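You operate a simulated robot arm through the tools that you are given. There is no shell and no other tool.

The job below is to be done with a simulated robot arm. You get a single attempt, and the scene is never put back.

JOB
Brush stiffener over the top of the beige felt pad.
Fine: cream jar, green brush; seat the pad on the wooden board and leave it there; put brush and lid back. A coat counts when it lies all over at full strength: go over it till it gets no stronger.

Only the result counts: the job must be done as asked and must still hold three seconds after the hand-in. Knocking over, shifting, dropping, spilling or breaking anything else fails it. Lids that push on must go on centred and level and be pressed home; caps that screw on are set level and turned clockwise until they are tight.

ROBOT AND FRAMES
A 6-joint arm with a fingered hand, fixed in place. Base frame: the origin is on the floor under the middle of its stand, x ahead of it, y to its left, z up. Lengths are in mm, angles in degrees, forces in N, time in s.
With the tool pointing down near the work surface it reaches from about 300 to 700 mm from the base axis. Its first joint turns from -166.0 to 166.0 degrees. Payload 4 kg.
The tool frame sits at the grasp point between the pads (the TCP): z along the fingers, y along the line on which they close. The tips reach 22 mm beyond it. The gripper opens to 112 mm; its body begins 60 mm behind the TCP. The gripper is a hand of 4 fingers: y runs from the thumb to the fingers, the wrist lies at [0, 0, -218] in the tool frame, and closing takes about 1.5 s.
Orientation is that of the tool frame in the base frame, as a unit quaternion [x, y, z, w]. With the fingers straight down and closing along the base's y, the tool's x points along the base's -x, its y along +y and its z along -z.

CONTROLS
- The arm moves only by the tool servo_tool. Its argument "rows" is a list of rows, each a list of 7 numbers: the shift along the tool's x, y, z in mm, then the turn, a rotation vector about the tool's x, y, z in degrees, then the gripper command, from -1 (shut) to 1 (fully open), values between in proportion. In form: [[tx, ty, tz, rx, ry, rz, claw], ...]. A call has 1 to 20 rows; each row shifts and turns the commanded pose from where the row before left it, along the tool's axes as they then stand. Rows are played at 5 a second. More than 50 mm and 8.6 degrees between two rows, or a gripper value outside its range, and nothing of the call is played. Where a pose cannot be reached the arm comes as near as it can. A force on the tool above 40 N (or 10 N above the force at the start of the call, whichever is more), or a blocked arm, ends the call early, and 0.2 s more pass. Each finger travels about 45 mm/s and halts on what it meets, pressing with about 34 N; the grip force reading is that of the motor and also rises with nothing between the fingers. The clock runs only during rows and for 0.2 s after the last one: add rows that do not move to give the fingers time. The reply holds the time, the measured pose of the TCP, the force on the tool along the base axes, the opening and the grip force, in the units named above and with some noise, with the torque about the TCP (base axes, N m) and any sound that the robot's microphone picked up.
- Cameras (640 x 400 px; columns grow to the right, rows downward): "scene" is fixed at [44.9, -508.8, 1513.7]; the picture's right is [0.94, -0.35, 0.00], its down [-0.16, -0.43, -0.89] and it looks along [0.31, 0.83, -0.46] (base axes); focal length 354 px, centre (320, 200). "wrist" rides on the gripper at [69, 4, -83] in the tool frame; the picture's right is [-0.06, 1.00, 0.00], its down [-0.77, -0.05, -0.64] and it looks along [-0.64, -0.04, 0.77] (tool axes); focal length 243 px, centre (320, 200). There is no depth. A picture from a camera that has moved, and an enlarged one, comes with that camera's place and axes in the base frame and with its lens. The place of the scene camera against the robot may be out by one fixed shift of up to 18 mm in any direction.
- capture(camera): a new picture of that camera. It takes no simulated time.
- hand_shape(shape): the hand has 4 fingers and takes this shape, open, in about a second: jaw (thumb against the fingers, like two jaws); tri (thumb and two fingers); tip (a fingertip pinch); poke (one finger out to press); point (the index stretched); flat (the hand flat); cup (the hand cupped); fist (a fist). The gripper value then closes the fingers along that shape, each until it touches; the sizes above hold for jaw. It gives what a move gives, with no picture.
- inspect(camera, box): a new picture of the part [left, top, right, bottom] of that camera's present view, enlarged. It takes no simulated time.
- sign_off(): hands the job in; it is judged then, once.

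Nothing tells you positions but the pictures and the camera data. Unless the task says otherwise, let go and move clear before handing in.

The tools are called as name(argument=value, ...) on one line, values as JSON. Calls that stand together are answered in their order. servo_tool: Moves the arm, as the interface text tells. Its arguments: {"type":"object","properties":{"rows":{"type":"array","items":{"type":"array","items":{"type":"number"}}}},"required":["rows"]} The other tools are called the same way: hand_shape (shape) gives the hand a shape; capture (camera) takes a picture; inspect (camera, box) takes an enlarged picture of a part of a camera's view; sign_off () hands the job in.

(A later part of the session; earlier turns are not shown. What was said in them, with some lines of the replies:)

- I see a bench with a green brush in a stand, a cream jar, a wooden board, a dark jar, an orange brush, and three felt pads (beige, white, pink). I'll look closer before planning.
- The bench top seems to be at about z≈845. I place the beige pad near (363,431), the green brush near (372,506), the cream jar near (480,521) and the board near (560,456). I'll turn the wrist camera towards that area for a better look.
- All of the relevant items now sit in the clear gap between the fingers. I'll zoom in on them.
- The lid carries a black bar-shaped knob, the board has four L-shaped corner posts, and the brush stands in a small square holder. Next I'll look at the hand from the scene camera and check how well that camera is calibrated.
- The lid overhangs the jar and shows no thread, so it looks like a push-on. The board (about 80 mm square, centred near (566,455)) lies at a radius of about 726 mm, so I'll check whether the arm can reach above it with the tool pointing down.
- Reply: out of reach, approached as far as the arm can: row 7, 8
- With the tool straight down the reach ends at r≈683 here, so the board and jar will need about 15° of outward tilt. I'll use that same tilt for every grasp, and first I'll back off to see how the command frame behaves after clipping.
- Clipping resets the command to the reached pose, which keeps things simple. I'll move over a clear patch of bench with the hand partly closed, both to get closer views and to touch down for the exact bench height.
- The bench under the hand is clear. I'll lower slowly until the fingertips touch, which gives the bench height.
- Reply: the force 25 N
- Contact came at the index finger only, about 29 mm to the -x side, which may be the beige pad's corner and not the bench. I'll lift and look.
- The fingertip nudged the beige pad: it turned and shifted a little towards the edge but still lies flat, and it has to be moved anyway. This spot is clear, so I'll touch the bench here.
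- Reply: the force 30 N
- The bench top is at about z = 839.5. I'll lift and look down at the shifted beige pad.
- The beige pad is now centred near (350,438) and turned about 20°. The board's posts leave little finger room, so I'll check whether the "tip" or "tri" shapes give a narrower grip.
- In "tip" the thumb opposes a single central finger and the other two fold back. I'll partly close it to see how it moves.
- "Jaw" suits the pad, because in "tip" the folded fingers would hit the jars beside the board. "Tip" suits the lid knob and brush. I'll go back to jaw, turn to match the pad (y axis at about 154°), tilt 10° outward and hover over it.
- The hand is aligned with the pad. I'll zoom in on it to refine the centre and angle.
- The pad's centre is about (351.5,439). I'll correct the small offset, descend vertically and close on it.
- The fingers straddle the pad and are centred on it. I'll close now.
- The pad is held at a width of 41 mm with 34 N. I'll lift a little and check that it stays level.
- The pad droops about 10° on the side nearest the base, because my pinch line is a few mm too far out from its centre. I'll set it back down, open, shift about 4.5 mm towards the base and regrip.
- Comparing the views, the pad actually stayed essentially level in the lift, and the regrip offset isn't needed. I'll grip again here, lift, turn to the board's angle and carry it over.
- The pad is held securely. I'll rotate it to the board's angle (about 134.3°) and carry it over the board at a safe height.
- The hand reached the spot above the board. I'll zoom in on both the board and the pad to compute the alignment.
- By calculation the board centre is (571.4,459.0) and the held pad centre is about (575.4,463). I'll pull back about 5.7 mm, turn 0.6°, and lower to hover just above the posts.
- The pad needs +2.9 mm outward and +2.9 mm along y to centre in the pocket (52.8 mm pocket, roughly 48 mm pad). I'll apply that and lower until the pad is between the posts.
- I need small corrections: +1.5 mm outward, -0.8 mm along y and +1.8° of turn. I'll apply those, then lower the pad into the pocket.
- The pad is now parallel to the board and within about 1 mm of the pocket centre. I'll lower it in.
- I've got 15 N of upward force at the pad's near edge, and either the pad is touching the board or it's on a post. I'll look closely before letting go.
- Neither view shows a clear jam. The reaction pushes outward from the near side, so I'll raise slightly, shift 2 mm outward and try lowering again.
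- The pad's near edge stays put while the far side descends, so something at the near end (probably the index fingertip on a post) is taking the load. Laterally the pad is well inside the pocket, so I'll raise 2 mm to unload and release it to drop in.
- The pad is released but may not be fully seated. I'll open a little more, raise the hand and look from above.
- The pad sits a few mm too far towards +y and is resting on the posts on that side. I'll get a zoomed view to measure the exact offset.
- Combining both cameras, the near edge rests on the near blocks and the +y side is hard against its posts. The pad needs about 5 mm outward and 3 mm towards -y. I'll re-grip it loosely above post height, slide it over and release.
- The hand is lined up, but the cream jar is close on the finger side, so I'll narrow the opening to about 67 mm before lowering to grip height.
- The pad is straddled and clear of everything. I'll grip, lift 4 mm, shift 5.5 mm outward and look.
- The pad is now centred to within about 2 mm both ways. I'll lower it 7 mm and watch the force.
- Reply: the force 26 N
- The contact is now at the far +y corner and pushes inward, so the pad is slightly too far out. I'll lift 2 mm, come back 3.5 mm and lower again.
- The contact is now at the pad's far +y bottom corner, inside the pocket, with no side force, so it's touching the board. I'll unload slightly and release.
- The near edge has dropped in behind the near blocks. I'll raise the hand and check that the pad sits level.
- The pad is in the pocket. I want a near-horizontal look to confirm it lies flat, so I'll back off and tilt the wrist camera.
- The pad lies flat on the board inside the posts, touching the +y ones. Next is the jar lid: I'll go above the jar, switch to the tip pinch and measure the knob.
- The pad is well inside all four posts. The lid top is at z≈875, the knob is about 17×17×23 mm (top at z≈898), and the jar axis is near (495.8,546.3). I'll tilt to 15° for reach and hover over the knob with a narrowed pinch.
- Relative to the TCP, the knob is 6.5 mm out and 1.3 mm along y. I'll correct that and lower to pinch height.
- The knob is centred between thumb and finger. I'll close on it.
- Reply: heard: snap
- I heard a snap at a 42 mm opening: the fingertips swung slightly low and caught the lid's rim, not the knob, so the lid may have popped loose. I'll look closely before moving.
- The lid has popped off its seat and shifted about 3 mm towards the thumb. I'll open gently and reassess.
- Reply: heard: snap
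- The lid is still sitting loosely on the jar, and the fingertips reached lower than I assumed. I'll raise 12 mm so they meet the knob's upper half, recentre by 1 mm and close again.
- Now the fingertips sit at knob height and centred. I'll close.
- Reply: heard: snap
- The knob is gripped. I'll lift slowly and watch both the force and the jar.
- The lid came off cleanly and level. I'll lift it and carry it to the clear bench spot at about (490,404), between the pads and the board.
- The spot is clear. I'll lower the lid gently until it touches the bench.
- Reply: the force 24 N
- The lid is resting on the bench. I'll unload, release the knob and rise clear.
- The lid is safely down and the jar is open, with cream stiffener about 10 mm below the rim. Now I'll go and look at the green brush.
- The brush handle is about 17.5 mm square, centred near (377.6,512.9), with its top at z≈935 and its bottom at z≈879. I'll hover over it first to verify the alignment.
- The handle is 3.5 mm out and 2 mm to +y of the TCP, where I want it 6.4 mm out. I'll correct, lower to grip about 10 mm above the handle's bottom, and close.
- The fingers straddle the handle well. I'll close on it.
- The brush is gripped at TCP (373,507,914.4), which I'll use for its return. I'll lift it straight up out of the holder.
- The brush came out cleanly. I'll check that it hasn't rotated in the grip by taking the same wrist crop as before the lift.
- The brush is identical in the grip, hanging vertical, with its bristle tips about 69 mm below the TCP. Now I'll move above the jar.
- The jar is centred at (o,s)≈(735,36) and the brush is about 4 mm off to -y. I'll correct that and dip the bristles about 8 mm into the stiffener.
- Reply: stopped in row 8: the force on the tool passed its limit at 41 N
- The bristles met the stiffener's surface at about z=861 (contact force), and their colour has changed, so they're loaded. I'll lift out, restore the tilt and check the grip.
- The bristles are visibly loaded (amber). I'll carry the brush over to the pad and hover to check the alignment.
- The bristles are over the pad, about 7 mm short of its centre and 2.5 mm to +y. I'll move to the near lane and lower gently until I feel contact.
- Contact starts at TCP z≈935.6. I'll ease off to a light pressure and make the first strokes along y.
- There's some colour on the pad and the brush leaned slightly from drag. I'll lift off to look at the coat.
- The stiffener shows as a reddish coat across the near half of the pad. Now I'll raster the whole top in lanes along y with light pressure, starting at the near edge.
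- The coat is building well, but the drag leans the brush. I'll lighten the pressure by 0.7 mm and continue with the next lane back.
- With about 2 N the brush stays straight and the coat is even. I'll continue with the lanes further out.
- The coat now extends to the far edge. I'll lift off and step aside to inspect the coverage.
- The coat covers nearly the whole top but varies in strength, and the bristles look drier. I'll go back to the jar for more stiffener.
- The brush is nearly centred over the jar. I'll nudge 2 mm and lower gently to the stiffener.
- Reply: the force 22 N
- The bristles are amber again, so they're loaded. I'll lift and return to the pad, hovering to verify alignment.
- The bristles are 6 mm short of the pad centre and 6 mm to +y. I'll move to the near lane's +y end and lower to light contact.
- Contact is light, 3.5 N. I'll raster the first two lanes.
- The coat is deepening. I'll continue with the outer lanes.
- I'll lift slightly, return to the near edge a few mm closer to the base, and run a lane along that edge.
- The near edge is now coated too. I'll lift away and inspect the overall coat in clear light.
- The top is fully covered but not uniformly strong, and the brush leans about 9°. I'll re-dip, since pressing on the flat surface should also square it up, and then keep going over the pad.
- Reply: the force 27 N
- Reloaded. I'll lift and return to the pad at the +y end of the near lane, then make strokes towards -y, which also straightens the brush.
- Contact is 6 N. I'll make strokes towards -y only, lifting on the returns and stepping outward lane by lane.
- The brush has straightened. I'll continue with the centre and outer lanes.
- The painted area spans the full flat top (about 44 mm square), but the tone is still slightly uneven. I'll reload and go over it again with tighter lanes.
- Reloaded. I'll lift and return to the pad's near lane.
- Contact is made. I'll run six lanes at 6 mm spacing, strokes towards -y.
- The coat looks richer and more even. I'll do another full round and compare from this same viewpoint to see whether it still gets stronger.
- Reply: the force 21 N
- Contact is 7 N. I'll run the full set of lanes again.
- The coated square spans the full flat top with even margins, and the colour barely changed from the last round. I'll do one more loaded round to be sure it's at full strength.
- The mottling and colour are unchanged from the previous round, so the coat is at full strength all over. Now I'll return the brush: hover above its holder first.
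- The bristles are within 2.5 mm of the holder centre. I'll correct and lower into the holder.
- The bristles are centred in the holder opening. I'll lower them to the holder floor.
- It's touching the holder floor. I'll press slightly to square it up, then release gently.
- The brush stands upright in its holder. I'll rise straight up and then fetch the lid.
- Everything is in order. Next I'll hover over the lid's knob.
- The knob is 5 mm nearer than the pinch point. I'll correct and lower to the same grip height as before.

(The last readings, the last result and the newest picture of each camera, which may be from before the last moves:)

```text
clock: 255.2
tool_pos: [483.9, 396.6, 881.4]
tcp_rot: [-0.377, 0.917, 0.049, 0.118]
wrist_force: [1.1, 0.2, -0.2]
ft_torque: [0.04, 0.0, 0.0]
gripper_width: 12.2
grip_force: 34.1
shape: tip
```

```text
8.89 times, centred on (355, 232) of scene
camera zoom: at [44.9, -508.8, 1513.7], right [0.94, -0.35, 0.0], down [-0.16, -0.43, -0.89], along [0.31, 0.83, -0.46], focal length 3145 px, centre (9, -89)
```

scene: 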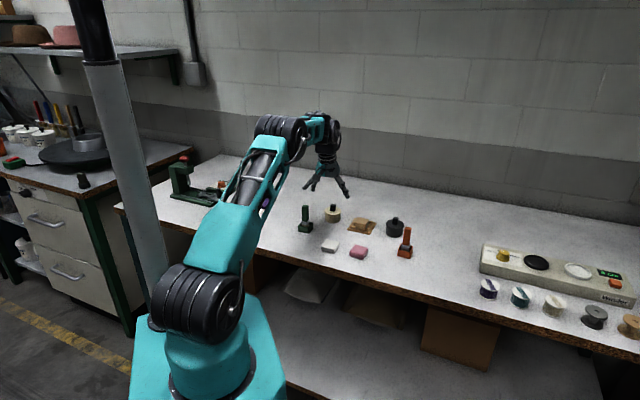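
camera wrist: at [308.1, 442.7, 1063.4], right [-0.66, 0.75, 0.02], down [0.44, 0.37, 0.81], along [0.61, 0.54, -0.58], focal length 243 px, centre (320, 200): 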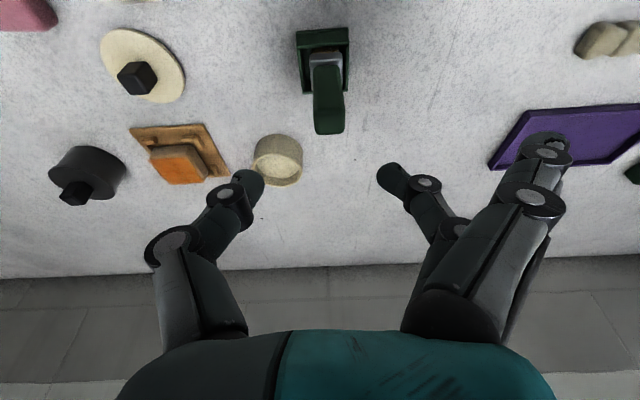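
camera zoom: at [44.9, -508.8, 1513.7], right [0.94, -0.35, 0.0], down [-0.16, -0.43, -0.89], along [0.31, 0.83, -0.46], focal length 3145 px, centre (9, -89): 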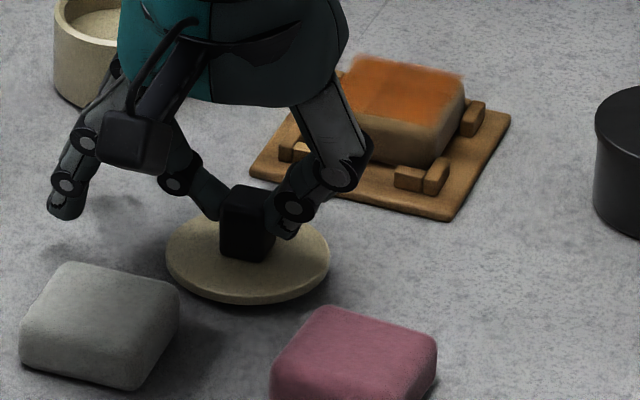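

The knob is gripped just as before. I'll lift, carry the lid out over the board and then across to the jar, keeping the splayed fingers away from the brush.

servo_tool(rows=[[-2.55, 0, -9.67, 0, 0, 0, -1], [-7.66, 0, -29, 0, 0, 0, -1], [-7.66, 0, -29, 0, 0, 0, -1], [-34.8, 0, 9.2, 0, 0, 0, -1], [-34.8, 0, 9.2, 0, 0, 0, -1], [-34.8, 0, 9.2, 0, 0, 0, -1], [0, 32, 0, 0, 0, 0, -1], [0, 32, 0, 0, 0, 0, -1], [0, 32, 0, 0, 0, 0, -1], [0, 0, 0, 0, 0, 0, -1], [0, 0, 0, 0, 0, 0, -1]])

capture(camera="wrist")

inspect(camera="scene", box=[315, 180, 355, 230])

```text
clock: 257.6
tool_pos: [493.5, 544.1, 950.9]
tcp_rot: [-0.378, 0.917, 0.048, 0.119]
wrist_force: [-0.3, 0.6, -0.4]
ft_torque: [-0.01, 0.01, 0.0]
gripper_width: 12.3
grip_force: 33.8
shape: tip
```

```text
taken
camera wrist: at [427.9, 484.2, 1015.0], right [-0.66, 0.75, 0.02], down [0.44, 0.37, 0.81], along [0.61, 0.54, -0.58], focal length 243 px, centre (320, 200)
```

wrist: 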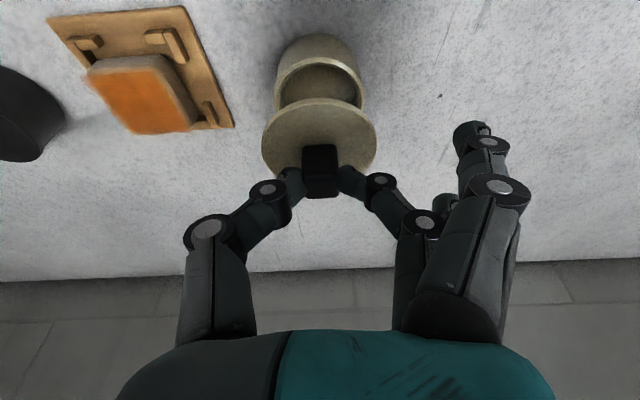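

```text
8.00 times, centred on (335, 205) of scene
camera zoom: at [44.9, -508.8, 1513.7], right [0.94, -0.35, 0.0], down [-0.16, -0.43, -0.89], along [0.31, 0.83, -0.46], focal length 2830 px, centre (200, 160)
```

zoom: 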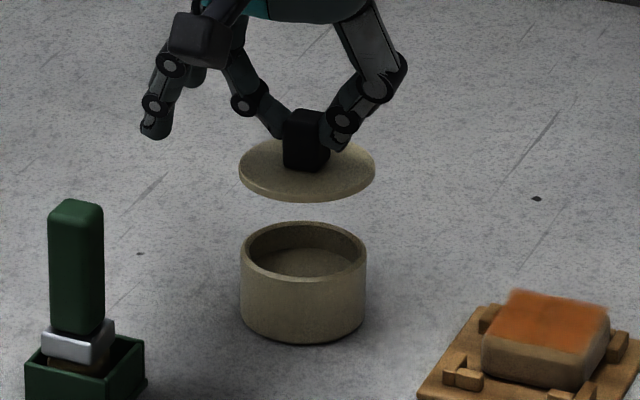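

inspect(camera="wrist", box=[240, 20, 400, 210])

```text
2.11 times, centred on (320, 115) of wrist
camera zoom: at [427.9, 484.2, 1015.0], right [-0.66, 0.75, 0.02], down [0.44, 0.37, 0.81], along [0.61, 0.54, -0.58], focal length 511 px, centre (320, 379)
```

zoom: 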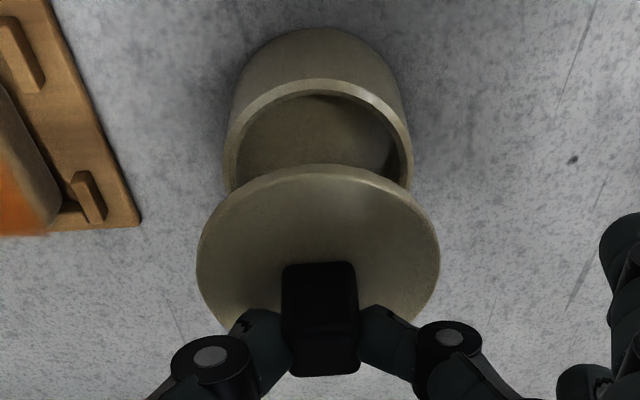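

inspect(camera="scene", box=[324, 190, 350, 226])

inspect(camera="wrist", box=[270, 50, 380, 170])

```text
11.11 times, centred on (337, 208) of scene
camera zoom: at [44.9, -508.8, 1513.7], right [0.94, -0.35, 0.0], down [-0.16, -0.43, -0.89], along [0.31, 0.83, -0.46], focal length 3931 px, centre (131, 111)
```

zoom: 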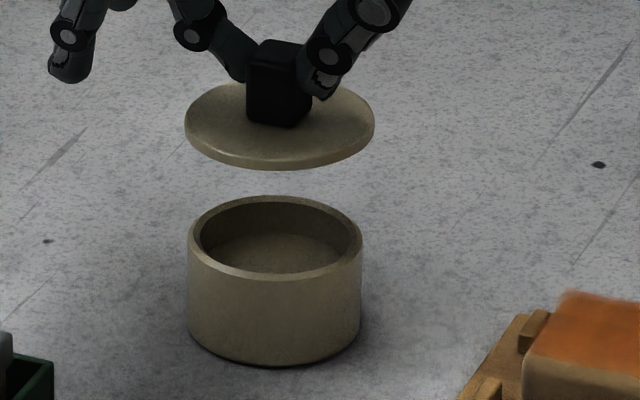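

```text
3.33 times, centred on (325, 110) of wrist
camera zoom: at [427.9, 484.2, 1015.0], right [-0.66, 0.75, 0.02], down [0.44, 0.37, 0.81], along [0.61, 0.54, -0.58], focal length 809 px, centre (303, 500)
```

zoom: 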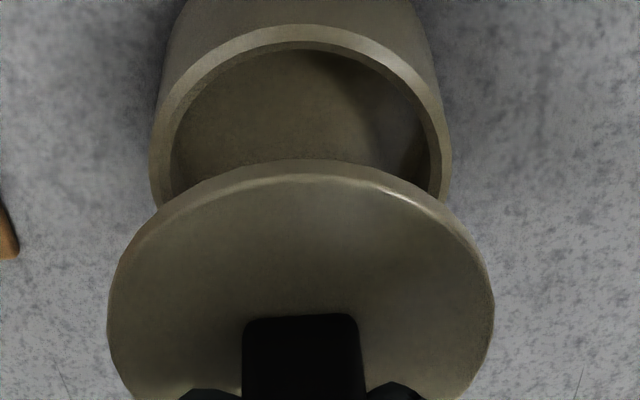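

Combining both cameras, the lid is about 3 mm too far outward and y is fine. I'll correct and lower to a few mm above the rim, then re-check.

servo_tool(rows=[[2.9, 0, -0.77, 0, 0, 0, -1], [3.83, 0, 14.5, 0, 0, 0, -1], [3.83, 0, 14.5, 0, 0, 0, -1], [0, 0, 0, 0, 0, 0, -1], [0, 0, 0, 0, 0, 0, -1]])

inspect(camera="scene", box=[324, 195, 350, 226])

inspect(camera="wrist", box=[270, 70, 380, 190])

```text
clock: 258.8
tool_pos: [491.3, 541.4, 920.8]
tcp_rot: [-0.378, 0.917, 0.049, 0.118]
wrist_force: [0.0, -0.9, 0.0]
ft_torque: [0.0, 0.01, 0.0]
gripper_width: 12.2
grip_force: 34.0
shape: tip
```

```text
12.90 times, centred on (337, 210) of scene
camera zoom: at [44.9, -508.8, 1513.7], right [0.94, -0.35, 0.0], down [-0.16, -0.43, -0.89], along [0.31, 0.83, -0.46], focal length 4565 px, centre (101, 64)
```

zoom: 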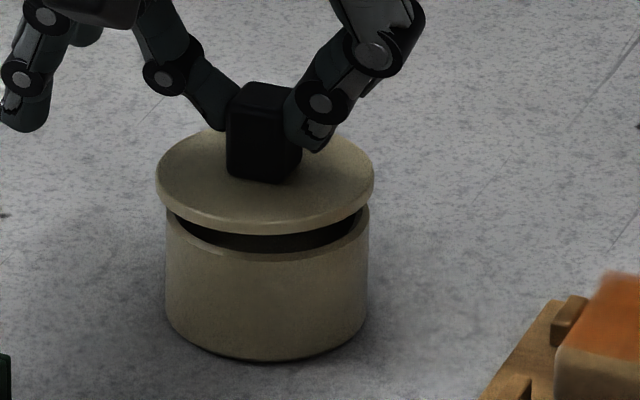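

```text
3.33 times, centred on (325, 130) of wrist
camera zoom: at [425.3, 482.7, 984.6], right [-0.66, 0.75, 0.02], down [0.44, 0.37, 0.81], along [0.61, 0.54, -0.58], focal length 809 px, centre (303, 433)
```

zoom: 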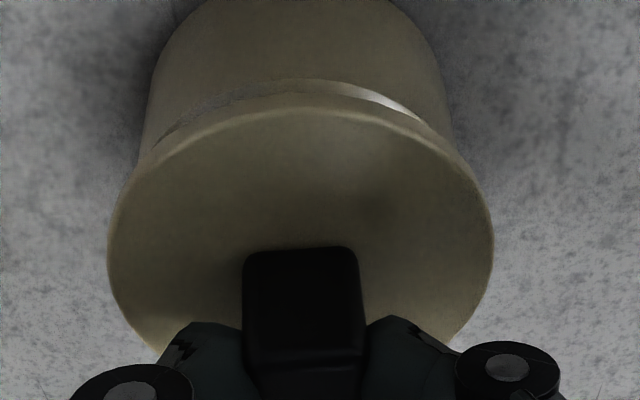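

servo_tool(rows=[[0.9, 0, 3.4, 0, 0, 0, -1], [0.5, 0, 1.93, 0, 0, 0, -1], [0, 0, 0, 0, 0, 0, -1], [0, 0, 0, 0, 0, 0, -1]])

inspect(camera="scene", box=[326, 200, 348, 226])

inspect(camera="wrist", box=[270, 70, 380, 190])

```text
clock: 259.8
tool_pos: [490.7, 540.7, 915.8]
tcp_rot: [-0.379, 0.917, 0.048, 0.119]
wrist_force: [-0.6, -0.2, -0.5]
ft_torque: [-0.03, -0.01, -0.01]
gripper_width: 11.9
grip_force: 33.6
shape: tip
```

```text
15.38 times, centred on (337, 213) of scene
camera zoom: at [44.9, -508.8, 1513.7], right [0.94, -0.35, 0.0], down [-0.16, -0.43, -0.89], along [0.31, 0.83, -0.46], focal length 5443 px, centre (58, 0)
```

zoom: 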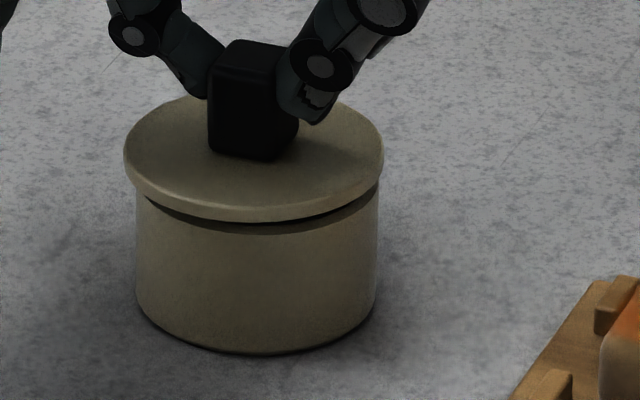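

```text
3.33 times, centred on (325, 130) of wrist
camera zoom: at [425.2, 482.5, 979.6], right [-0.66, 0.75, 0.02], down [0.44, 0.37, 0.81], along [0.61, 0.54, -0.58], focal length 809 px, centre (303, 433)
```

zoom: 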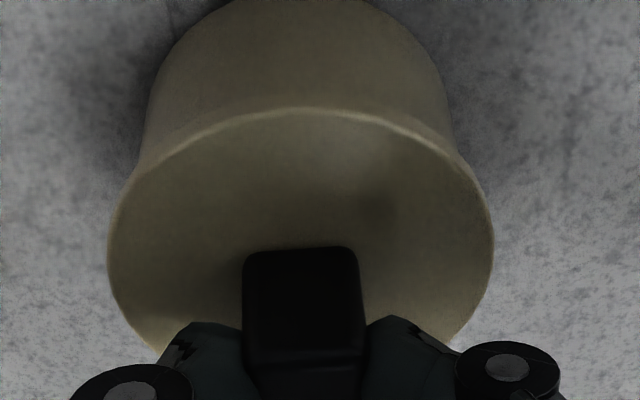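

In the original picture the lid overhung evenly, and now it sits about 1 mm left in the scene view. I'll nudge +0.7 mm out and -0.7 mm in y, then lower on to the rim.

servo_tool(rows=[[-0.68, -0.7, 0.18, 0, 0, 0, -1], [0, 0, 0, 0, 0, 0, -1], [0.38, 0, 1.45, 0, 0, 0, -1], [0, 0, 0, 0, 0, 0, -1]])

inspect(camera="scene", box=[326, 200, 348, 226])

servo_tool(rows=[[0.26, 0, 0.97, 0, 0, 0, -1], [0, 0, 0, 0, 0, 0, -1]])

```text
clock: 260.8
tool_pos: [492.1, 540.3, 914.5]
tcp_rot: [-0.378, 0.917, 0.048, 0.118]
wrist_force: [0.2, 0.2, 0.2]
ft_torque: [-0.02, 0.03, -0.03]
gripper_width: 12.0
grip_force: 34.0
shape: tip
```

```text
15.38 times, centred on (337, 213) of scene
camera zoom: at [44.9, -508.8, 1513.7], right [0.94, -0.35, 0.0], down [-0.16, -0.43, -0.89], along [0.31, 0.83, -0.46], focal length 5443 px, centre (58, 0)
```

zoom: 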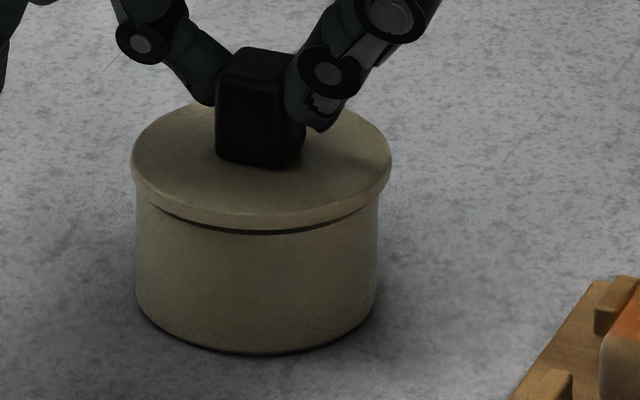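

```text
clock: 261.4
tool_pos: [492.0, 540.0, 913.3]
tcp_rot: [-0.378, 0.917, 0.05, 0.118]
wrist_force: [0.6, 1.6, 0.8]
ft_torque: [0.02, 0.0, -0.02]
gripper_width: 12.2
grip_force: 34.2
shape: tip
```

servo_tool(rows=[[0, 0.8, 0, 0, 0, 0, -1], [0, 0, 0, 0, 0, 0, -1], [0, 0, 0, 0, 0, 0, -1]])

inspect(camera="scene", box=[326, 200, 348, 226])

inspect(camera="wrist", box=[270, 70, 380, 190])

```text
clock: 262.2
tool_pos: [490.8, 540.5, 913.0]
tcp_rot: [-0.378, 0.917, 0.05, 0.118]
wrist_force: [2.2, 1.3, 2.4]
ft_torque: [0.05, -0.01, 0.04]
gripper_width: 12.0
grip_force: 34.1
shape: tip
```

```text
15.38 times, centred on (337, 213) of scene
camera zoom: at [44.9, -508.8, 1513.7], right [0.94, -0.35, 0.0], down [-0.16, -0.43, -0.89], along [0.31, 0.83, -0.46], focal length 5443 px, centre (58, 0)
```

zoom: 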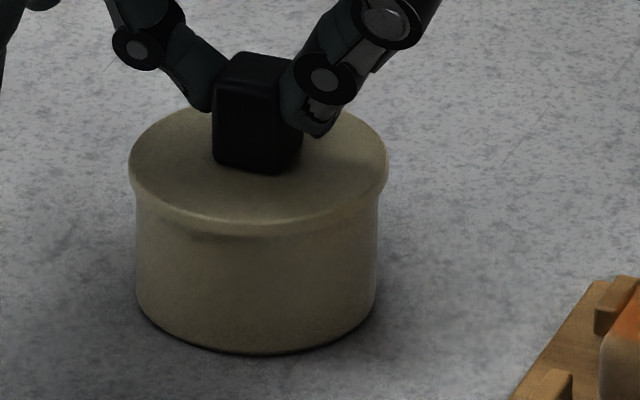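

```text
3.33 times, centred on (325, 130) of wrist
camera zoom: at [425.8, 481.2, 976.5], right [-0.66, 0.75, 0.02], down [0.44, 0.37, 0.82], along [0.61, 0.54, -0.58], focal length 809 px, centre (303, 433)
```

zoom: 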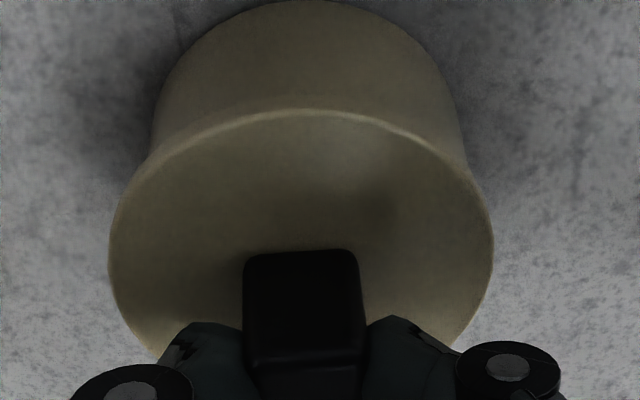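

The overhang now matches the original picture on both sides. I'll press down gradually and listen for the snap.

servo_tool(rows=[[0.26, 0, 0.97, 0, 0, 0, -1], [0, 0, 0, 0, 0, 0, -1]])

servo_tool(rows=[[0.26, 0, 0.97, 0, 0, 0, -1], [0, 0, 0, 0, 0, 0, -1]])

inspect(camera="scene", box=[326, 200, 348, 226])

```text
clock: 262.8
tool_pos: [490.9, 540.5, 911.5]
tcp_rot: [-0.378, 0.917, 0.049, 0.117]
wrist_force: [0.5, 1.2, 2.0]
ft_torque: [0.03, -0.06, -0.01]
gripper_width: 11.9
grip_force: 34.0
shape: tip
```

```text
clock: 263.4
tool_pos: [489.8, 540.5, 910.3]
tcp_rot: [-0.378, 0.917, 0.049, 0.118]
wrist_force: [-0.2, 0.5, 1.1]
ft_torque: [0.03, 0.0, 0.01]
gripper_width: 12.2
grip_force: 34.1
shape: tip
```

```text
15.38 times, centred on (337, 213) of scene
camera zoom: at [44.9, -508.8, 1513.7], right [0.94, -0.35, 0.0], down [-0.16, -0.43, -0.89], along [0.31, 0.83, -0.46], focal length 5443 px, centre (58, 0)
```

zoom: 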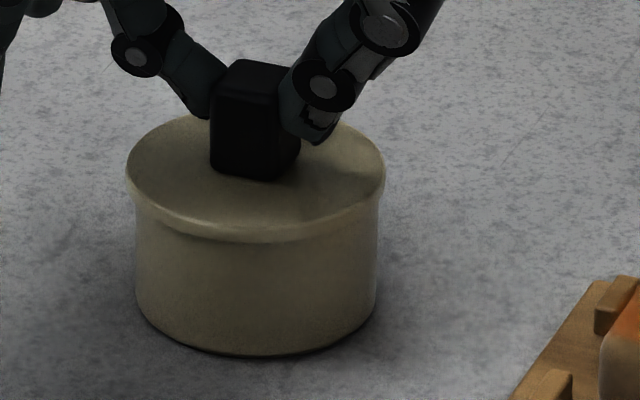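

It's sliding down into the jar. I'll continue pressing.

servo_tool(rows=[[0.26, 0, 0.97, 0, 0, 0, -1], [0, 0, 0, 0, 0, 0, -1]])

servo_tool(rows=[[0.26, 0, 0.97, 0, 0, 0, -1], [0, 0, 0, 0, 0, 0, -1]])

servo_tool(rows=[[0.26, 0, 0.97, 0, 0, 0, -1], [0, 0, 0, 0, 0, 0, -1]])

```text
clock: 264.0
tool_pos: [491.0, 540.0, 910.0]
tcp_rot: [-0.377, 0.917, 0.049, 0.118]
wrist_force: [-0.2, -0.4, 3.2]
ft_torque: [0.06, 0.03, 0.01]
gripper_width: 12.0
grip_force: 34.3
shape: tip
```

```text
clock: 264.6
tool_pos: [491.4, 540.3, 910.8]
tcp_rot: [-0.377, 0.917, 0.049, 0.119]
wrist_force: [3.2, 0.3, 5.7]
ft_torque: [0.1, -0.01, 0.0]
gripper_width: 12.3
grip_force: 33.9
shape: tip
```

```text
clock: 265.2
tool_pos: [491.7, 539.0, 909.6]
tcp_rot: [-0.378, 0.917, 0.049, 0.119]
wrist_force: [1.3, -1.0, 11.8]
ft_torque: [0.07, -0.03, 0.02]
gripper_width: 12.4
grip_force: 34.1
shape: tip
```

servo_tool(rows=[[0.26, 0, 0.97, 0, 0, 0, -1], [0, 0, 0, 0, 0, 0, -1]])

servo_tool(rows=[[0.26, 0, 0.97, 0, 0, 0, -1], [0, 0, 0, 0, 0, 0, -1]])

inspect(camera="scene", box=[326, 200, 348, 226])

```text
clock: 265.8
tool_pos: [491.1, 541.2, 909.1]
tcp_rot: [-0.378, 0.917, 0.049, 0.119]
wrist_force: [1.8, -0.6, 18.7]
ft_torque: [0.03, -0.03, 0.04]
gripper_width: 12.8
grip_force: 33.9
shape: tip
```

```text
clock: 266.4
tool_pos: [491.9, 539.5, 907.3]
tcp_rot: [-0.378, 0.917, 0.049, 0.12]
wrist_force: [2.5, 2.0, 25.0]
ft_torque: [0.12, -0.09, -0.02]
gripper_width: 12.8
grip_force: 34.1
shape: tip
```

```text
15.38 times, centred on (337, 213) of scene
camera zoom: at [44.9, -508.8, 1513.7], right [0.94, -0.35, 0.0], down [-0.16, -0.43, -0.89], along [0.31, 0.83, -0.46], focal length 5443 px, centre (58, 0)
```

zoom: 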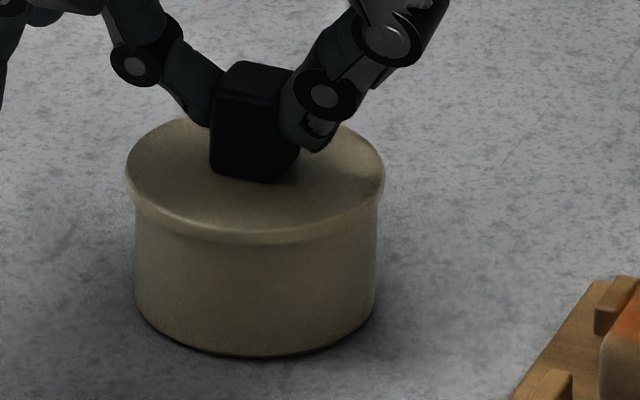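

25 N are applied and the lid sits flush all round, but I heard no snap. I'll release the knob and look, then press from above with closed fingertips.

servo_tool(rows=[[-0.5, 0, -1.93, 0, 0, 0, -1], [0, 0, 0, 0, 0, 0, -0.75], [0, 0, 0, 0, 0, 0, -0.65], [0, 0, 0, 0, 0, 0, -0.5], [0, 0, 0, 0, 0, 0, -0.35], [0, 0, 0, 0, 0, 0, -0.2], [0, 0, 0, 0, 0, 0, -0.2], [-2.55, 0, -9.67, 0, 0, 0, -0.2], [-5.1, 0, -19.3, 0, 0, 0, -0.2], [0, 0, 0, 0, 0, 0, -0.2], [0, 0, 0, 0, 0, 0, -0.2]])

inspect(camera="scene", box=[326, 200, 348, 226])

inspect(camera="wrist", box=[250, 40, 390, 190])

```text
clock: 268.8
tool_pos: [491.5, 539.6, 939.4]
tcp_rot: [-0.378, 0.917, 0.049, 0.118]
wrist_force: [-0.4, -0.1, -0.9]
ft_torque: [0.01, 0.01, 0.0]
gripper_width: 44.2
grip_force: 0.0
shape: tip
heard: snap
```

```text
15.38 times, centred on (337, 213) of scene
camera zoom: at [44.9, -508.8, 1513.7], right [0.94, -0.35, 0.0], down [-0.16, -0.43, -0.89], along [0.31, 0.83, -0.46], focal length 5443 px, centre (58, 0)
```

zoom: 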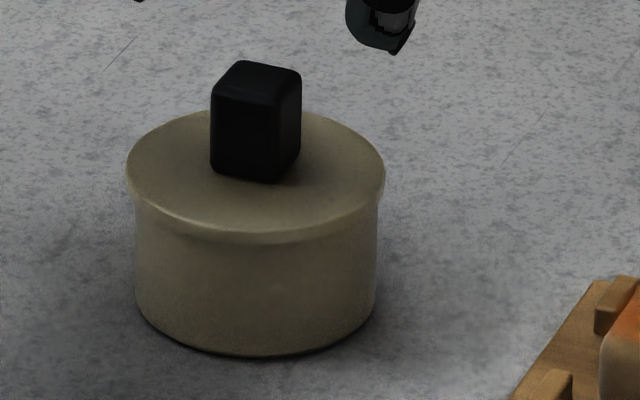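

```text
2.67 times, centred on (320, 115) of wrist
camera zoom: at [425.8, 481.6, 1002.4], right [-0.66, 0.75, 0.02], down [0.44, 0.37, 0.81], along [0.61, 0.54, -0.58], focal length 647 px, centre (320, 427)
```

zoom: 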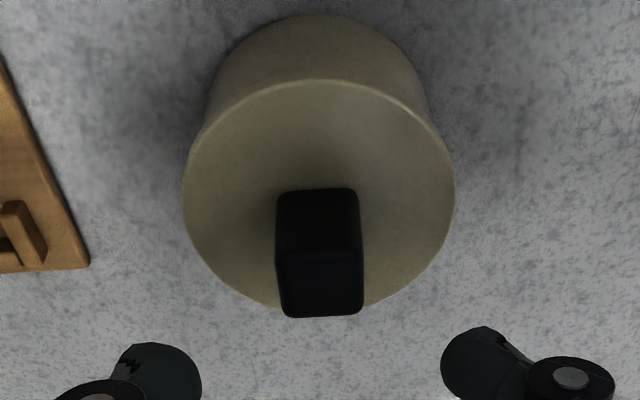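

A snap was heard on release, meaning the lid seated. I'll compare with the original picture using the identical crop.

inspect(camera="scene", box=[320, 200, 350, 226])

```text
15.38 times, centred on (335, 213) of scene
camera zoom: at [44.9, -508.8, 1513.7], right [0.94, -0.35, 0.0], down [-0.16, -0.43, -0.89], along [0.31, 0.83, -0.46], focal length 5443 px, centre (89, 0)
```

zoom: 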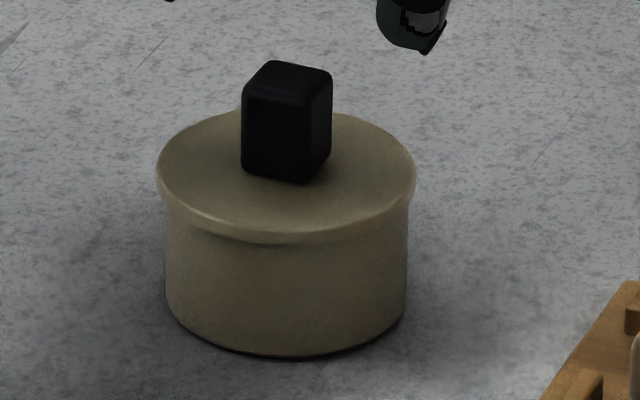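

The lid sits within about 1 mm of its original place. To be certain it's home, I'll close the fingertips above the knob and press straight down.

servo_tool(rows=[[-0.97, 0, 0.26, 0, 0, 0, -0.5], [-0.5, 0, -1.93, 0, 0, 0, -0.8], [0, 0, 0, 0, 0, 0, -1], [0, 0, 0, 0, 0, 0, -1], [0, 0, 0, 0, 0, 0, -1], [0, 0, 0, 0, 0, 0, -1]])

inspect(camera="wrist", box=[240, 60, 400, 220])

inspect(camera="scene", box=[318, 190, 354, 226])

```text
clock: 270.2
tool_pos: [491.0, 540.4, 940.1]
tcp_rot: [-0.378, 0.917, 0.048, 0.118]
wrist_force: [-0.2, -1.2, 0.1]
ft_torque: [-0.01, -0.01, -0.01]
gripper_width: 0.1
grip_force: 34.1
shape: tip
```

```text
2.50 times, centred on (320, 140) of wrist
camera zoom: at [426.4, 482.5, 1003.5], right [-0.66, 0.75, 0.02], down [0.44, 0.37, 0.81], along [0.61, 0.54, -0.58], focal length 606 px, centre (320, 350)
```

zoom: 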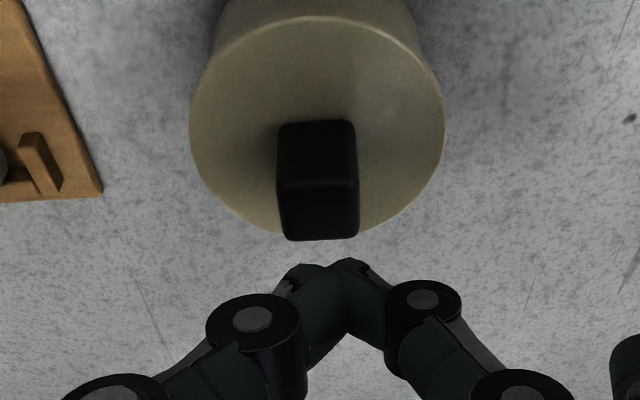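

```text
11.11 times, centred on (336, 208) of scene
camera zoom: at [44.9, -508.8, 1513.7], right [0.94, -0.35, 0.0], down [-0.16, -0.43, -0.89], along [0.31, 0.83, -0.46], focal length 3931 px, centre (142, 111)
```

zoom: 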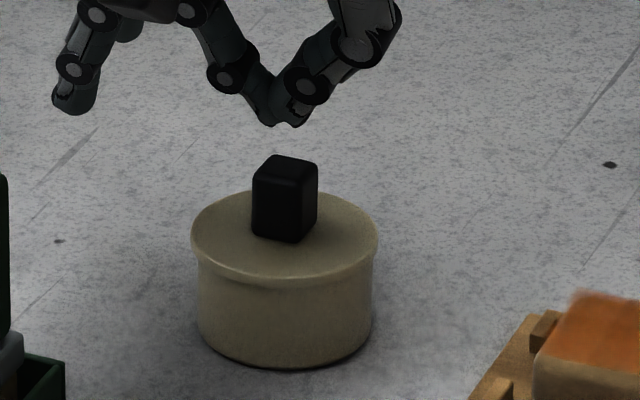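

servo_tool(rows=[[0, -4.8, 0, 0, 0, 0, -1], [1.28, 0, 4.84, 0, 0, 0, -1], [1.28, 0, 4.84, 0, 0, 0, -1], [0, 0, 0, 0, 0, 0, -1]])

inspect(camera="scene", box=[318, 190, 354, 226])

inspect(camera="wrist", box=[240, 60, 400, 220])

```text
clock: 271.2
tool_pos: [495.8, 538.4, 929.8]
tcp_rot: [-0.378, 0.917, 0.049, 0.118]
wrist_force: [0.3, 0.4, 0.0]
ft_torque: [0.0, 0.03, 0.01]
gripper_width: 0.2
grip_force: 34.4
shape: tip
```

```text
11.11 times, centred on (336, 208) of scene
camera zoom: at [44.9, -508.8, 1513.7], right [0.94, -0.35, 0.0], down [-0.16, -0.43, -0.89], along [0.31, 0.83, -0.46], focal length 3931 px, centre (142, 111)
```

zoom: 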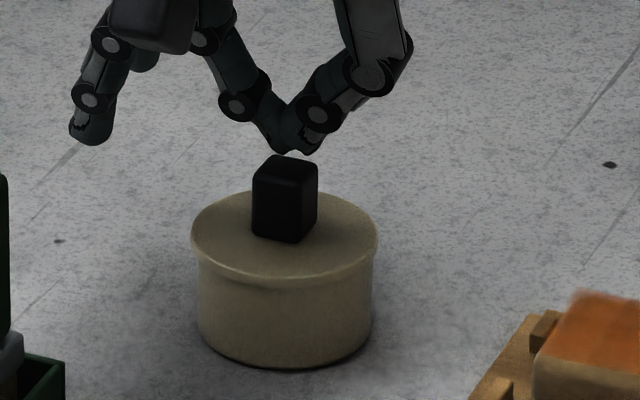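

```text
2.50 times, centred on (320, 140) of wrist
camera zoom: at [429.6, 479.9, 994.0], right [-0.66, 0.75, 0.02], down [0.44, 0.37, 0.81], along [0.61, 0.54, -0.58], focal length 606 px, centre (320, 350)
```

zoom: 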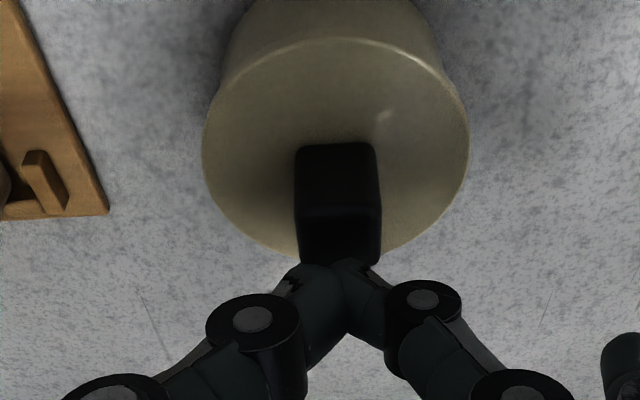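

servo_tool(rows=[[2.4, 0, -0.64, 0, 0, 0, -1], [0.38, 0, 1.45, 0, 0, 0, -1], [0, 0, 0, 0, 0, 0, -1]])

servo_tool(rows=[[0.26, 0, 0.97, 0, 0, 0, -1], [0.26, 0, 0.97, 0, 0, 0, -1], [0, 0, 0, 0, 0, 0, -1]])

servo_tool(rows=[[0.26, 0, 0.97, 0, 0, 0, -1], [0.26, 0, 0.97, 0, 0, 0, -1], [0, 0, 0, 0, 0, 0, -1]])

```text
clock: 272.0
tool_pos: [491.9, 535.4, 928.0]
tcp_rot: [-0.379, 0.917, 0.049, 0.118]
wrist_force: [0.6, -0.3, 0.0]
ft_torque: [-0.02, 0.01, -0.02]
gripper_width: 0.0
grip_force: 34.3
shape: tip
```

```text
clock: 272.8
tool_pos: [492.3, 534.8, 926.7]
tcp_rot: [-0.378, 0.917, 0.048, 0.117]
wrist_force: [0.3, 1.4, 3.8]
ft_torque: [0.07, 0.0, 0.0]
gripper_width: 0.0
grip_force: 33.8
shape: tip
```

```text
clock: 273.6
tool_pos: [492.4, 536.1, 926.8]
tcp_rot: [-0.378, 0.917, 0.049, 0.12]
wrist_force: [-1.2, -0.2, 13.8]
ft_torque: [0.06, 0.08, 0.02]
gripper_width: 0.1
grip_force: 34.0
shape: tip
```

servo_tool(rows=[[0.26, 0, 0.97, 0, 0, 0, -1], [0.26, 0, 0.97, 0, 0, 0, -1], [0, 0, 0, 0, 0, 0, -1]])

servo_tool(rows=[[0.2, 0, 0.75, 0, 0, 0, -1], [0, 0, 0, 0, 0, 0, -1]])

inspect(camera="scene", box=[320, 200, 350, 226])

```text
clock: 274.4
tool_pos: [492.5, 536.2, 925.6]
tcp_rot: [-0.378, 0.917, 0.05, 0.12]
wrist_force: [-7.7, -1.2, 31.5]
ft_torque: [0.12, 0.25, 0.06]
gripper_width: 0.1
grip_force: 34.3
shape: tip
```

```text
clock: 275.0
tool_pos: [493.0, 536.4, 924.0]
tcp_rot: [-0.378, 0.917, 0.05, 0.121]
wrist_force: [-7.9, 0.0, 33.9]
ft_torque: [0.15, 0.22, -0.01]
gripper_width: 0.1
grip_force: 34.1
shape: tip
```

```text
15.38 times, centred on (335, 213) of scene
camera zoom: at [44.9, -508.8, 1513.7], right [0.94, -0.35, 0.0], down [-0.16, -0.43, -0.89], along [0.31, 0.83, -0.46], focal length 5443 px, centre (89, 0)
```

zoom: 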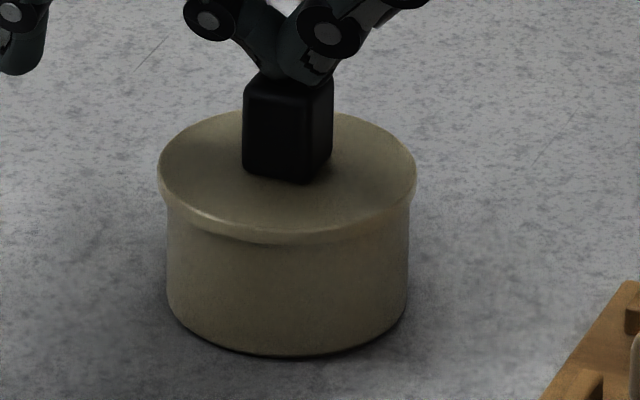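

34 N on the knob caused no further movement, so the lid is home. I'll retreat upward and check the whole scene.

servo_tool(rows=[[-0.77, 0, -2.9, 0, 0, 0, -1], [-2.55, 0, -9.67, 0, 0, 0, -1], [-7.66, 0, -29, 0, 0, 0, -1], [-7.66, 0, -29, 0, 0, 0, -0.8], [30, 0, -7.9, 0, 0, 0, -0.5], [0, 0, 0, 0, 0, 0, -0.2], [0, 0, 0, 0, 0, 0, 0]])

inspect(camera="scene", box=[320, 200, 350, 226])

inspect(camera="scene", box=[285, 180, 415, 265])

capture(camera="wrist")

```text
clock: 276.6
tool_pos: [471.8, 514.2, 995.2]
tcp_rot: [-0.377, 0.917, 0.049, 0.117]
wrist_force: [-0.8, 0.2, 0.1]
ft_torque: [0.0, 0.02, -0.03]
gripper_width: 55.1
grip_force: 0.0
shape: tip
```

```text
15.38 times, centred on (335, 213) of scene
camera zoom: at [44.9, -508.8, 1513.7], right [0.94, -0.35, 0.0], down [-0.16, -0.43, -0.89], along [0.31, 0.83, -0.46], focal length 5443 px, centre (89, 0)
```

zoom: 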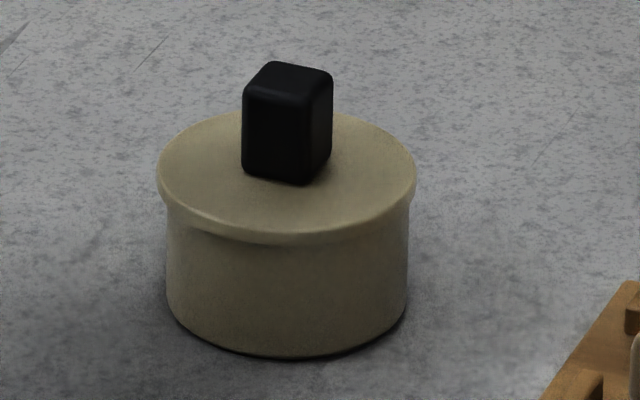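

```text
4.71 times, centred on (350, 222) of scene
camera zoom: at [44.9, -508.8, 1513.7], right [0.94, -0.35, 0.0], down [-0.16, -0.43, -0.89], along [0.31, 0.83, -0.46], focal length 1665 px, centre (179, 94)
```

zoom: 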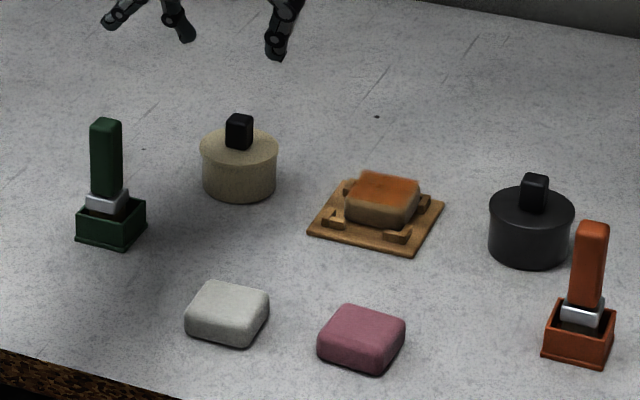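

```text
taken
camera wrist: at [406.2, 456.2, 1059.2], right [-0.66, 0.75, 0.02], down [0.44, 0.37, 0.81], along [0.61, 0.54, -0.58], focal length 243 px, centre (320, 200)
```

wrist: 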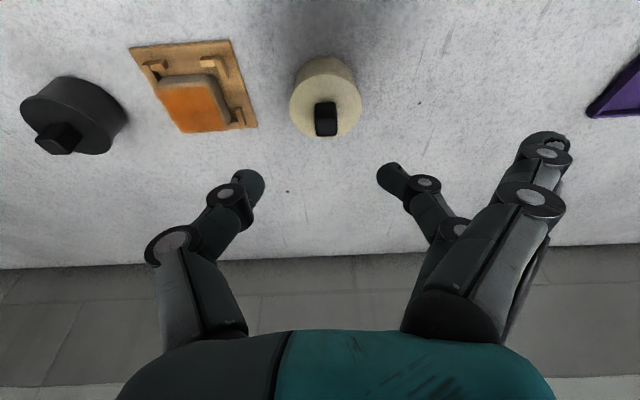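

All items appear in place. I'll take a lower-angle look to confirm that the lid is level with no gap.

servo_tool(rows=[[38.7, 0, -10.2, 0, 0, 0, 0], [38.7, 0, -10.2, 0, 0, 0, 0], [38.7, 0, -10.2, 0, 0, 0, 0], [38.7, 0, -10.2, 0, 0, 0, 0], [0, 0, 0, 0, -7.5, 0, 0], [0, 0, 0, 0, -7.5, 0, 0], [0, 0, 0, 0, -7.5, 0, 0], [0, 0, 0, 0, 0, 0, 0], [0, 0, 0, 0, 0, 0, 0]])

capture(camera="wrist")

```text
clock: 278.6
tool_pos: [358.3, 400.6, 994.0]
tcp_rot: [-0.361, 0.876, 0.122, 0.295]
wrist_force: [0.5, -0.4, 0.8]
ft_torque: [-0.04, 0.01, -0.03]
gripper_width: 55.2
grip_force: 0.0
shape: tip
```

```text
taken
camera wrist: at [279.8, 330.2, 1020.5], right [-0.67, 0.74, 0.04], down [0.19, 0.12, 0.97], along [0.72, 0.66, -0.22], focal length 243 px, centre (320, 200)
```

wrist: 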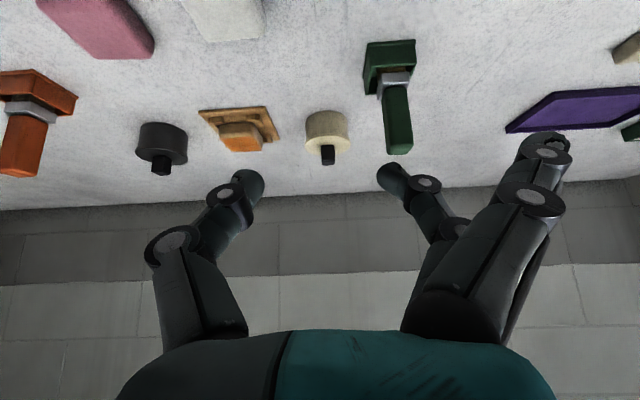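

inspect(camera="wrist", box=[300, 105, 356, 170])

inspect(camera="wrist", box=[190, 95, 290, 160])

inspect(camera="wrist", box=[350, 30, 430, 165])

```text
6.15 times, centred on (328, 138) of wrist
camera zoom: at [279.8, 330.2, 1020.5], right [-0.67, 0.74, 0.04], down [0.19, 0.12, 0.97], along [0.72, 0.66, -0.22], focal length 1493 px, centre (271, 585)
```

zoom: 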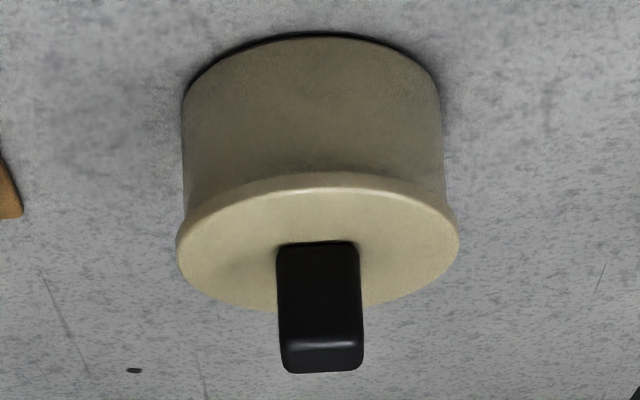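

```text
6.15 times, centred on (240, 128) of wrist
camera zoom: at [279.8, 330.2, 1020.5], right [-0.67, 0.74, 0.04], down [0.19, 0.12, 0.97], along [0.72, 0.66, -0.22], focal length 1493 px, centre (812, 646)
```

zoom: 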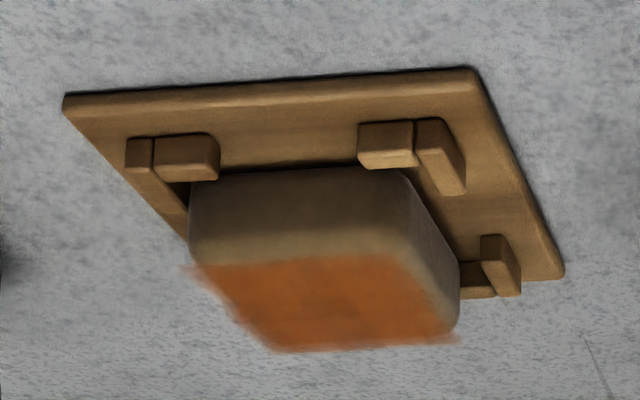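

```text
2.96 times, centred on (390, 98) of wrist
camera zoom: at [279.8, 330.2, 1020.5], right [-0.67, 0.74, 0.04], down [0.19, 0.12, 0.97], along [0.72, 0.66, -0.22], focal length 719 px, centre (113, 504)
```

zoom: 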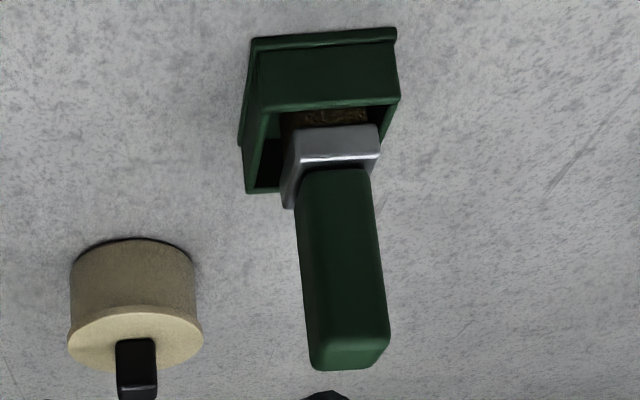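

inspect(camera="wrist", box=[216, 134, 266, 154])

inspect(camera="scene", box=[357, 213, 374, 224])

```text
12.80 times, centred on (241, 144) of wrist
camera zoom: at [279.8, 330.2, 1020.5], right [-0.67, 0.74, 0.04], down [0.19, 0.12, 0.97], along [0.72, 0.66, -0.22], focal length 3106 px, centre (1331, 917)
```

zoom: 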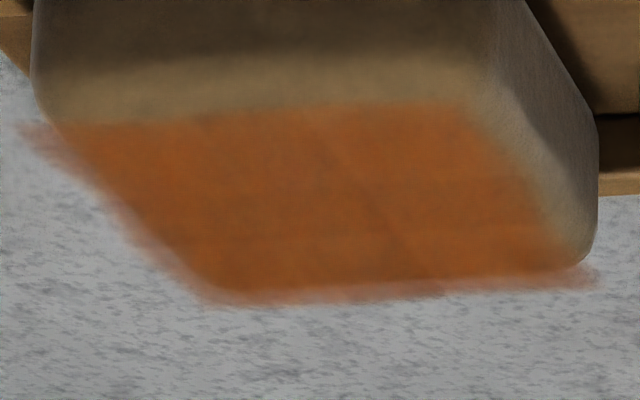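

```text
16.00 times, centred on (366, 218) of scene
camera zoom: at [44.9, -508.8, 1513.7], right [0.94, -0.35, 0.0], down [-0.16, -0.43, -0.89], along [0.31, 0.83, -0.46], focal length 5661 px, centre (-408, -96)
```

zoom: 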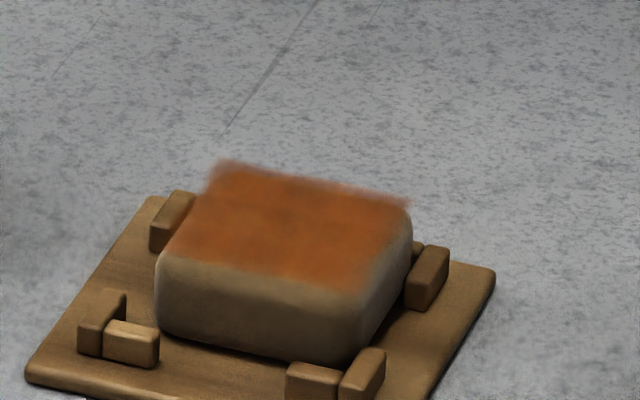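

The lid is level and gap-free, the brush stands in its holder, and the pad lies flat on the board with a full, even coat. The hand is empty and clear, so I'm handing in.

sign_off()

```text
The job is handed in.
```

The job is done and handed in, with no result back yet. The beige pad is on the wooden board with stiffener over its whole top, and the brush and lid are back in place.

- **Coat:** I loaded the green brush from the cream jar six times and brushed the pad in overlapping lanes after each load. The last round made no visible difference to the colour. I judged full strength by eye from the pictures; nothing measured it.
- **Pad:** It lies flat inside the board's four corner posts. Before I picked it up, a fingertip nudged it a few millimetres across the bench while I was feeling for the bench height. It took two tries to drop it between the posts.
- **Lid:** My first grip caught its rim and popped it loose. I then took it off by the knob and set it on the bench. At the end I put it back on the jar. It snapped as I let go, and 34 N on the knob moved it no further. It looks level, with no gap.
- **Brush:** It stands upright in its holder, slightly to one side of centre.

I saw no spills, and nothing else appears to have moved. The hand is empty and clear of the work.
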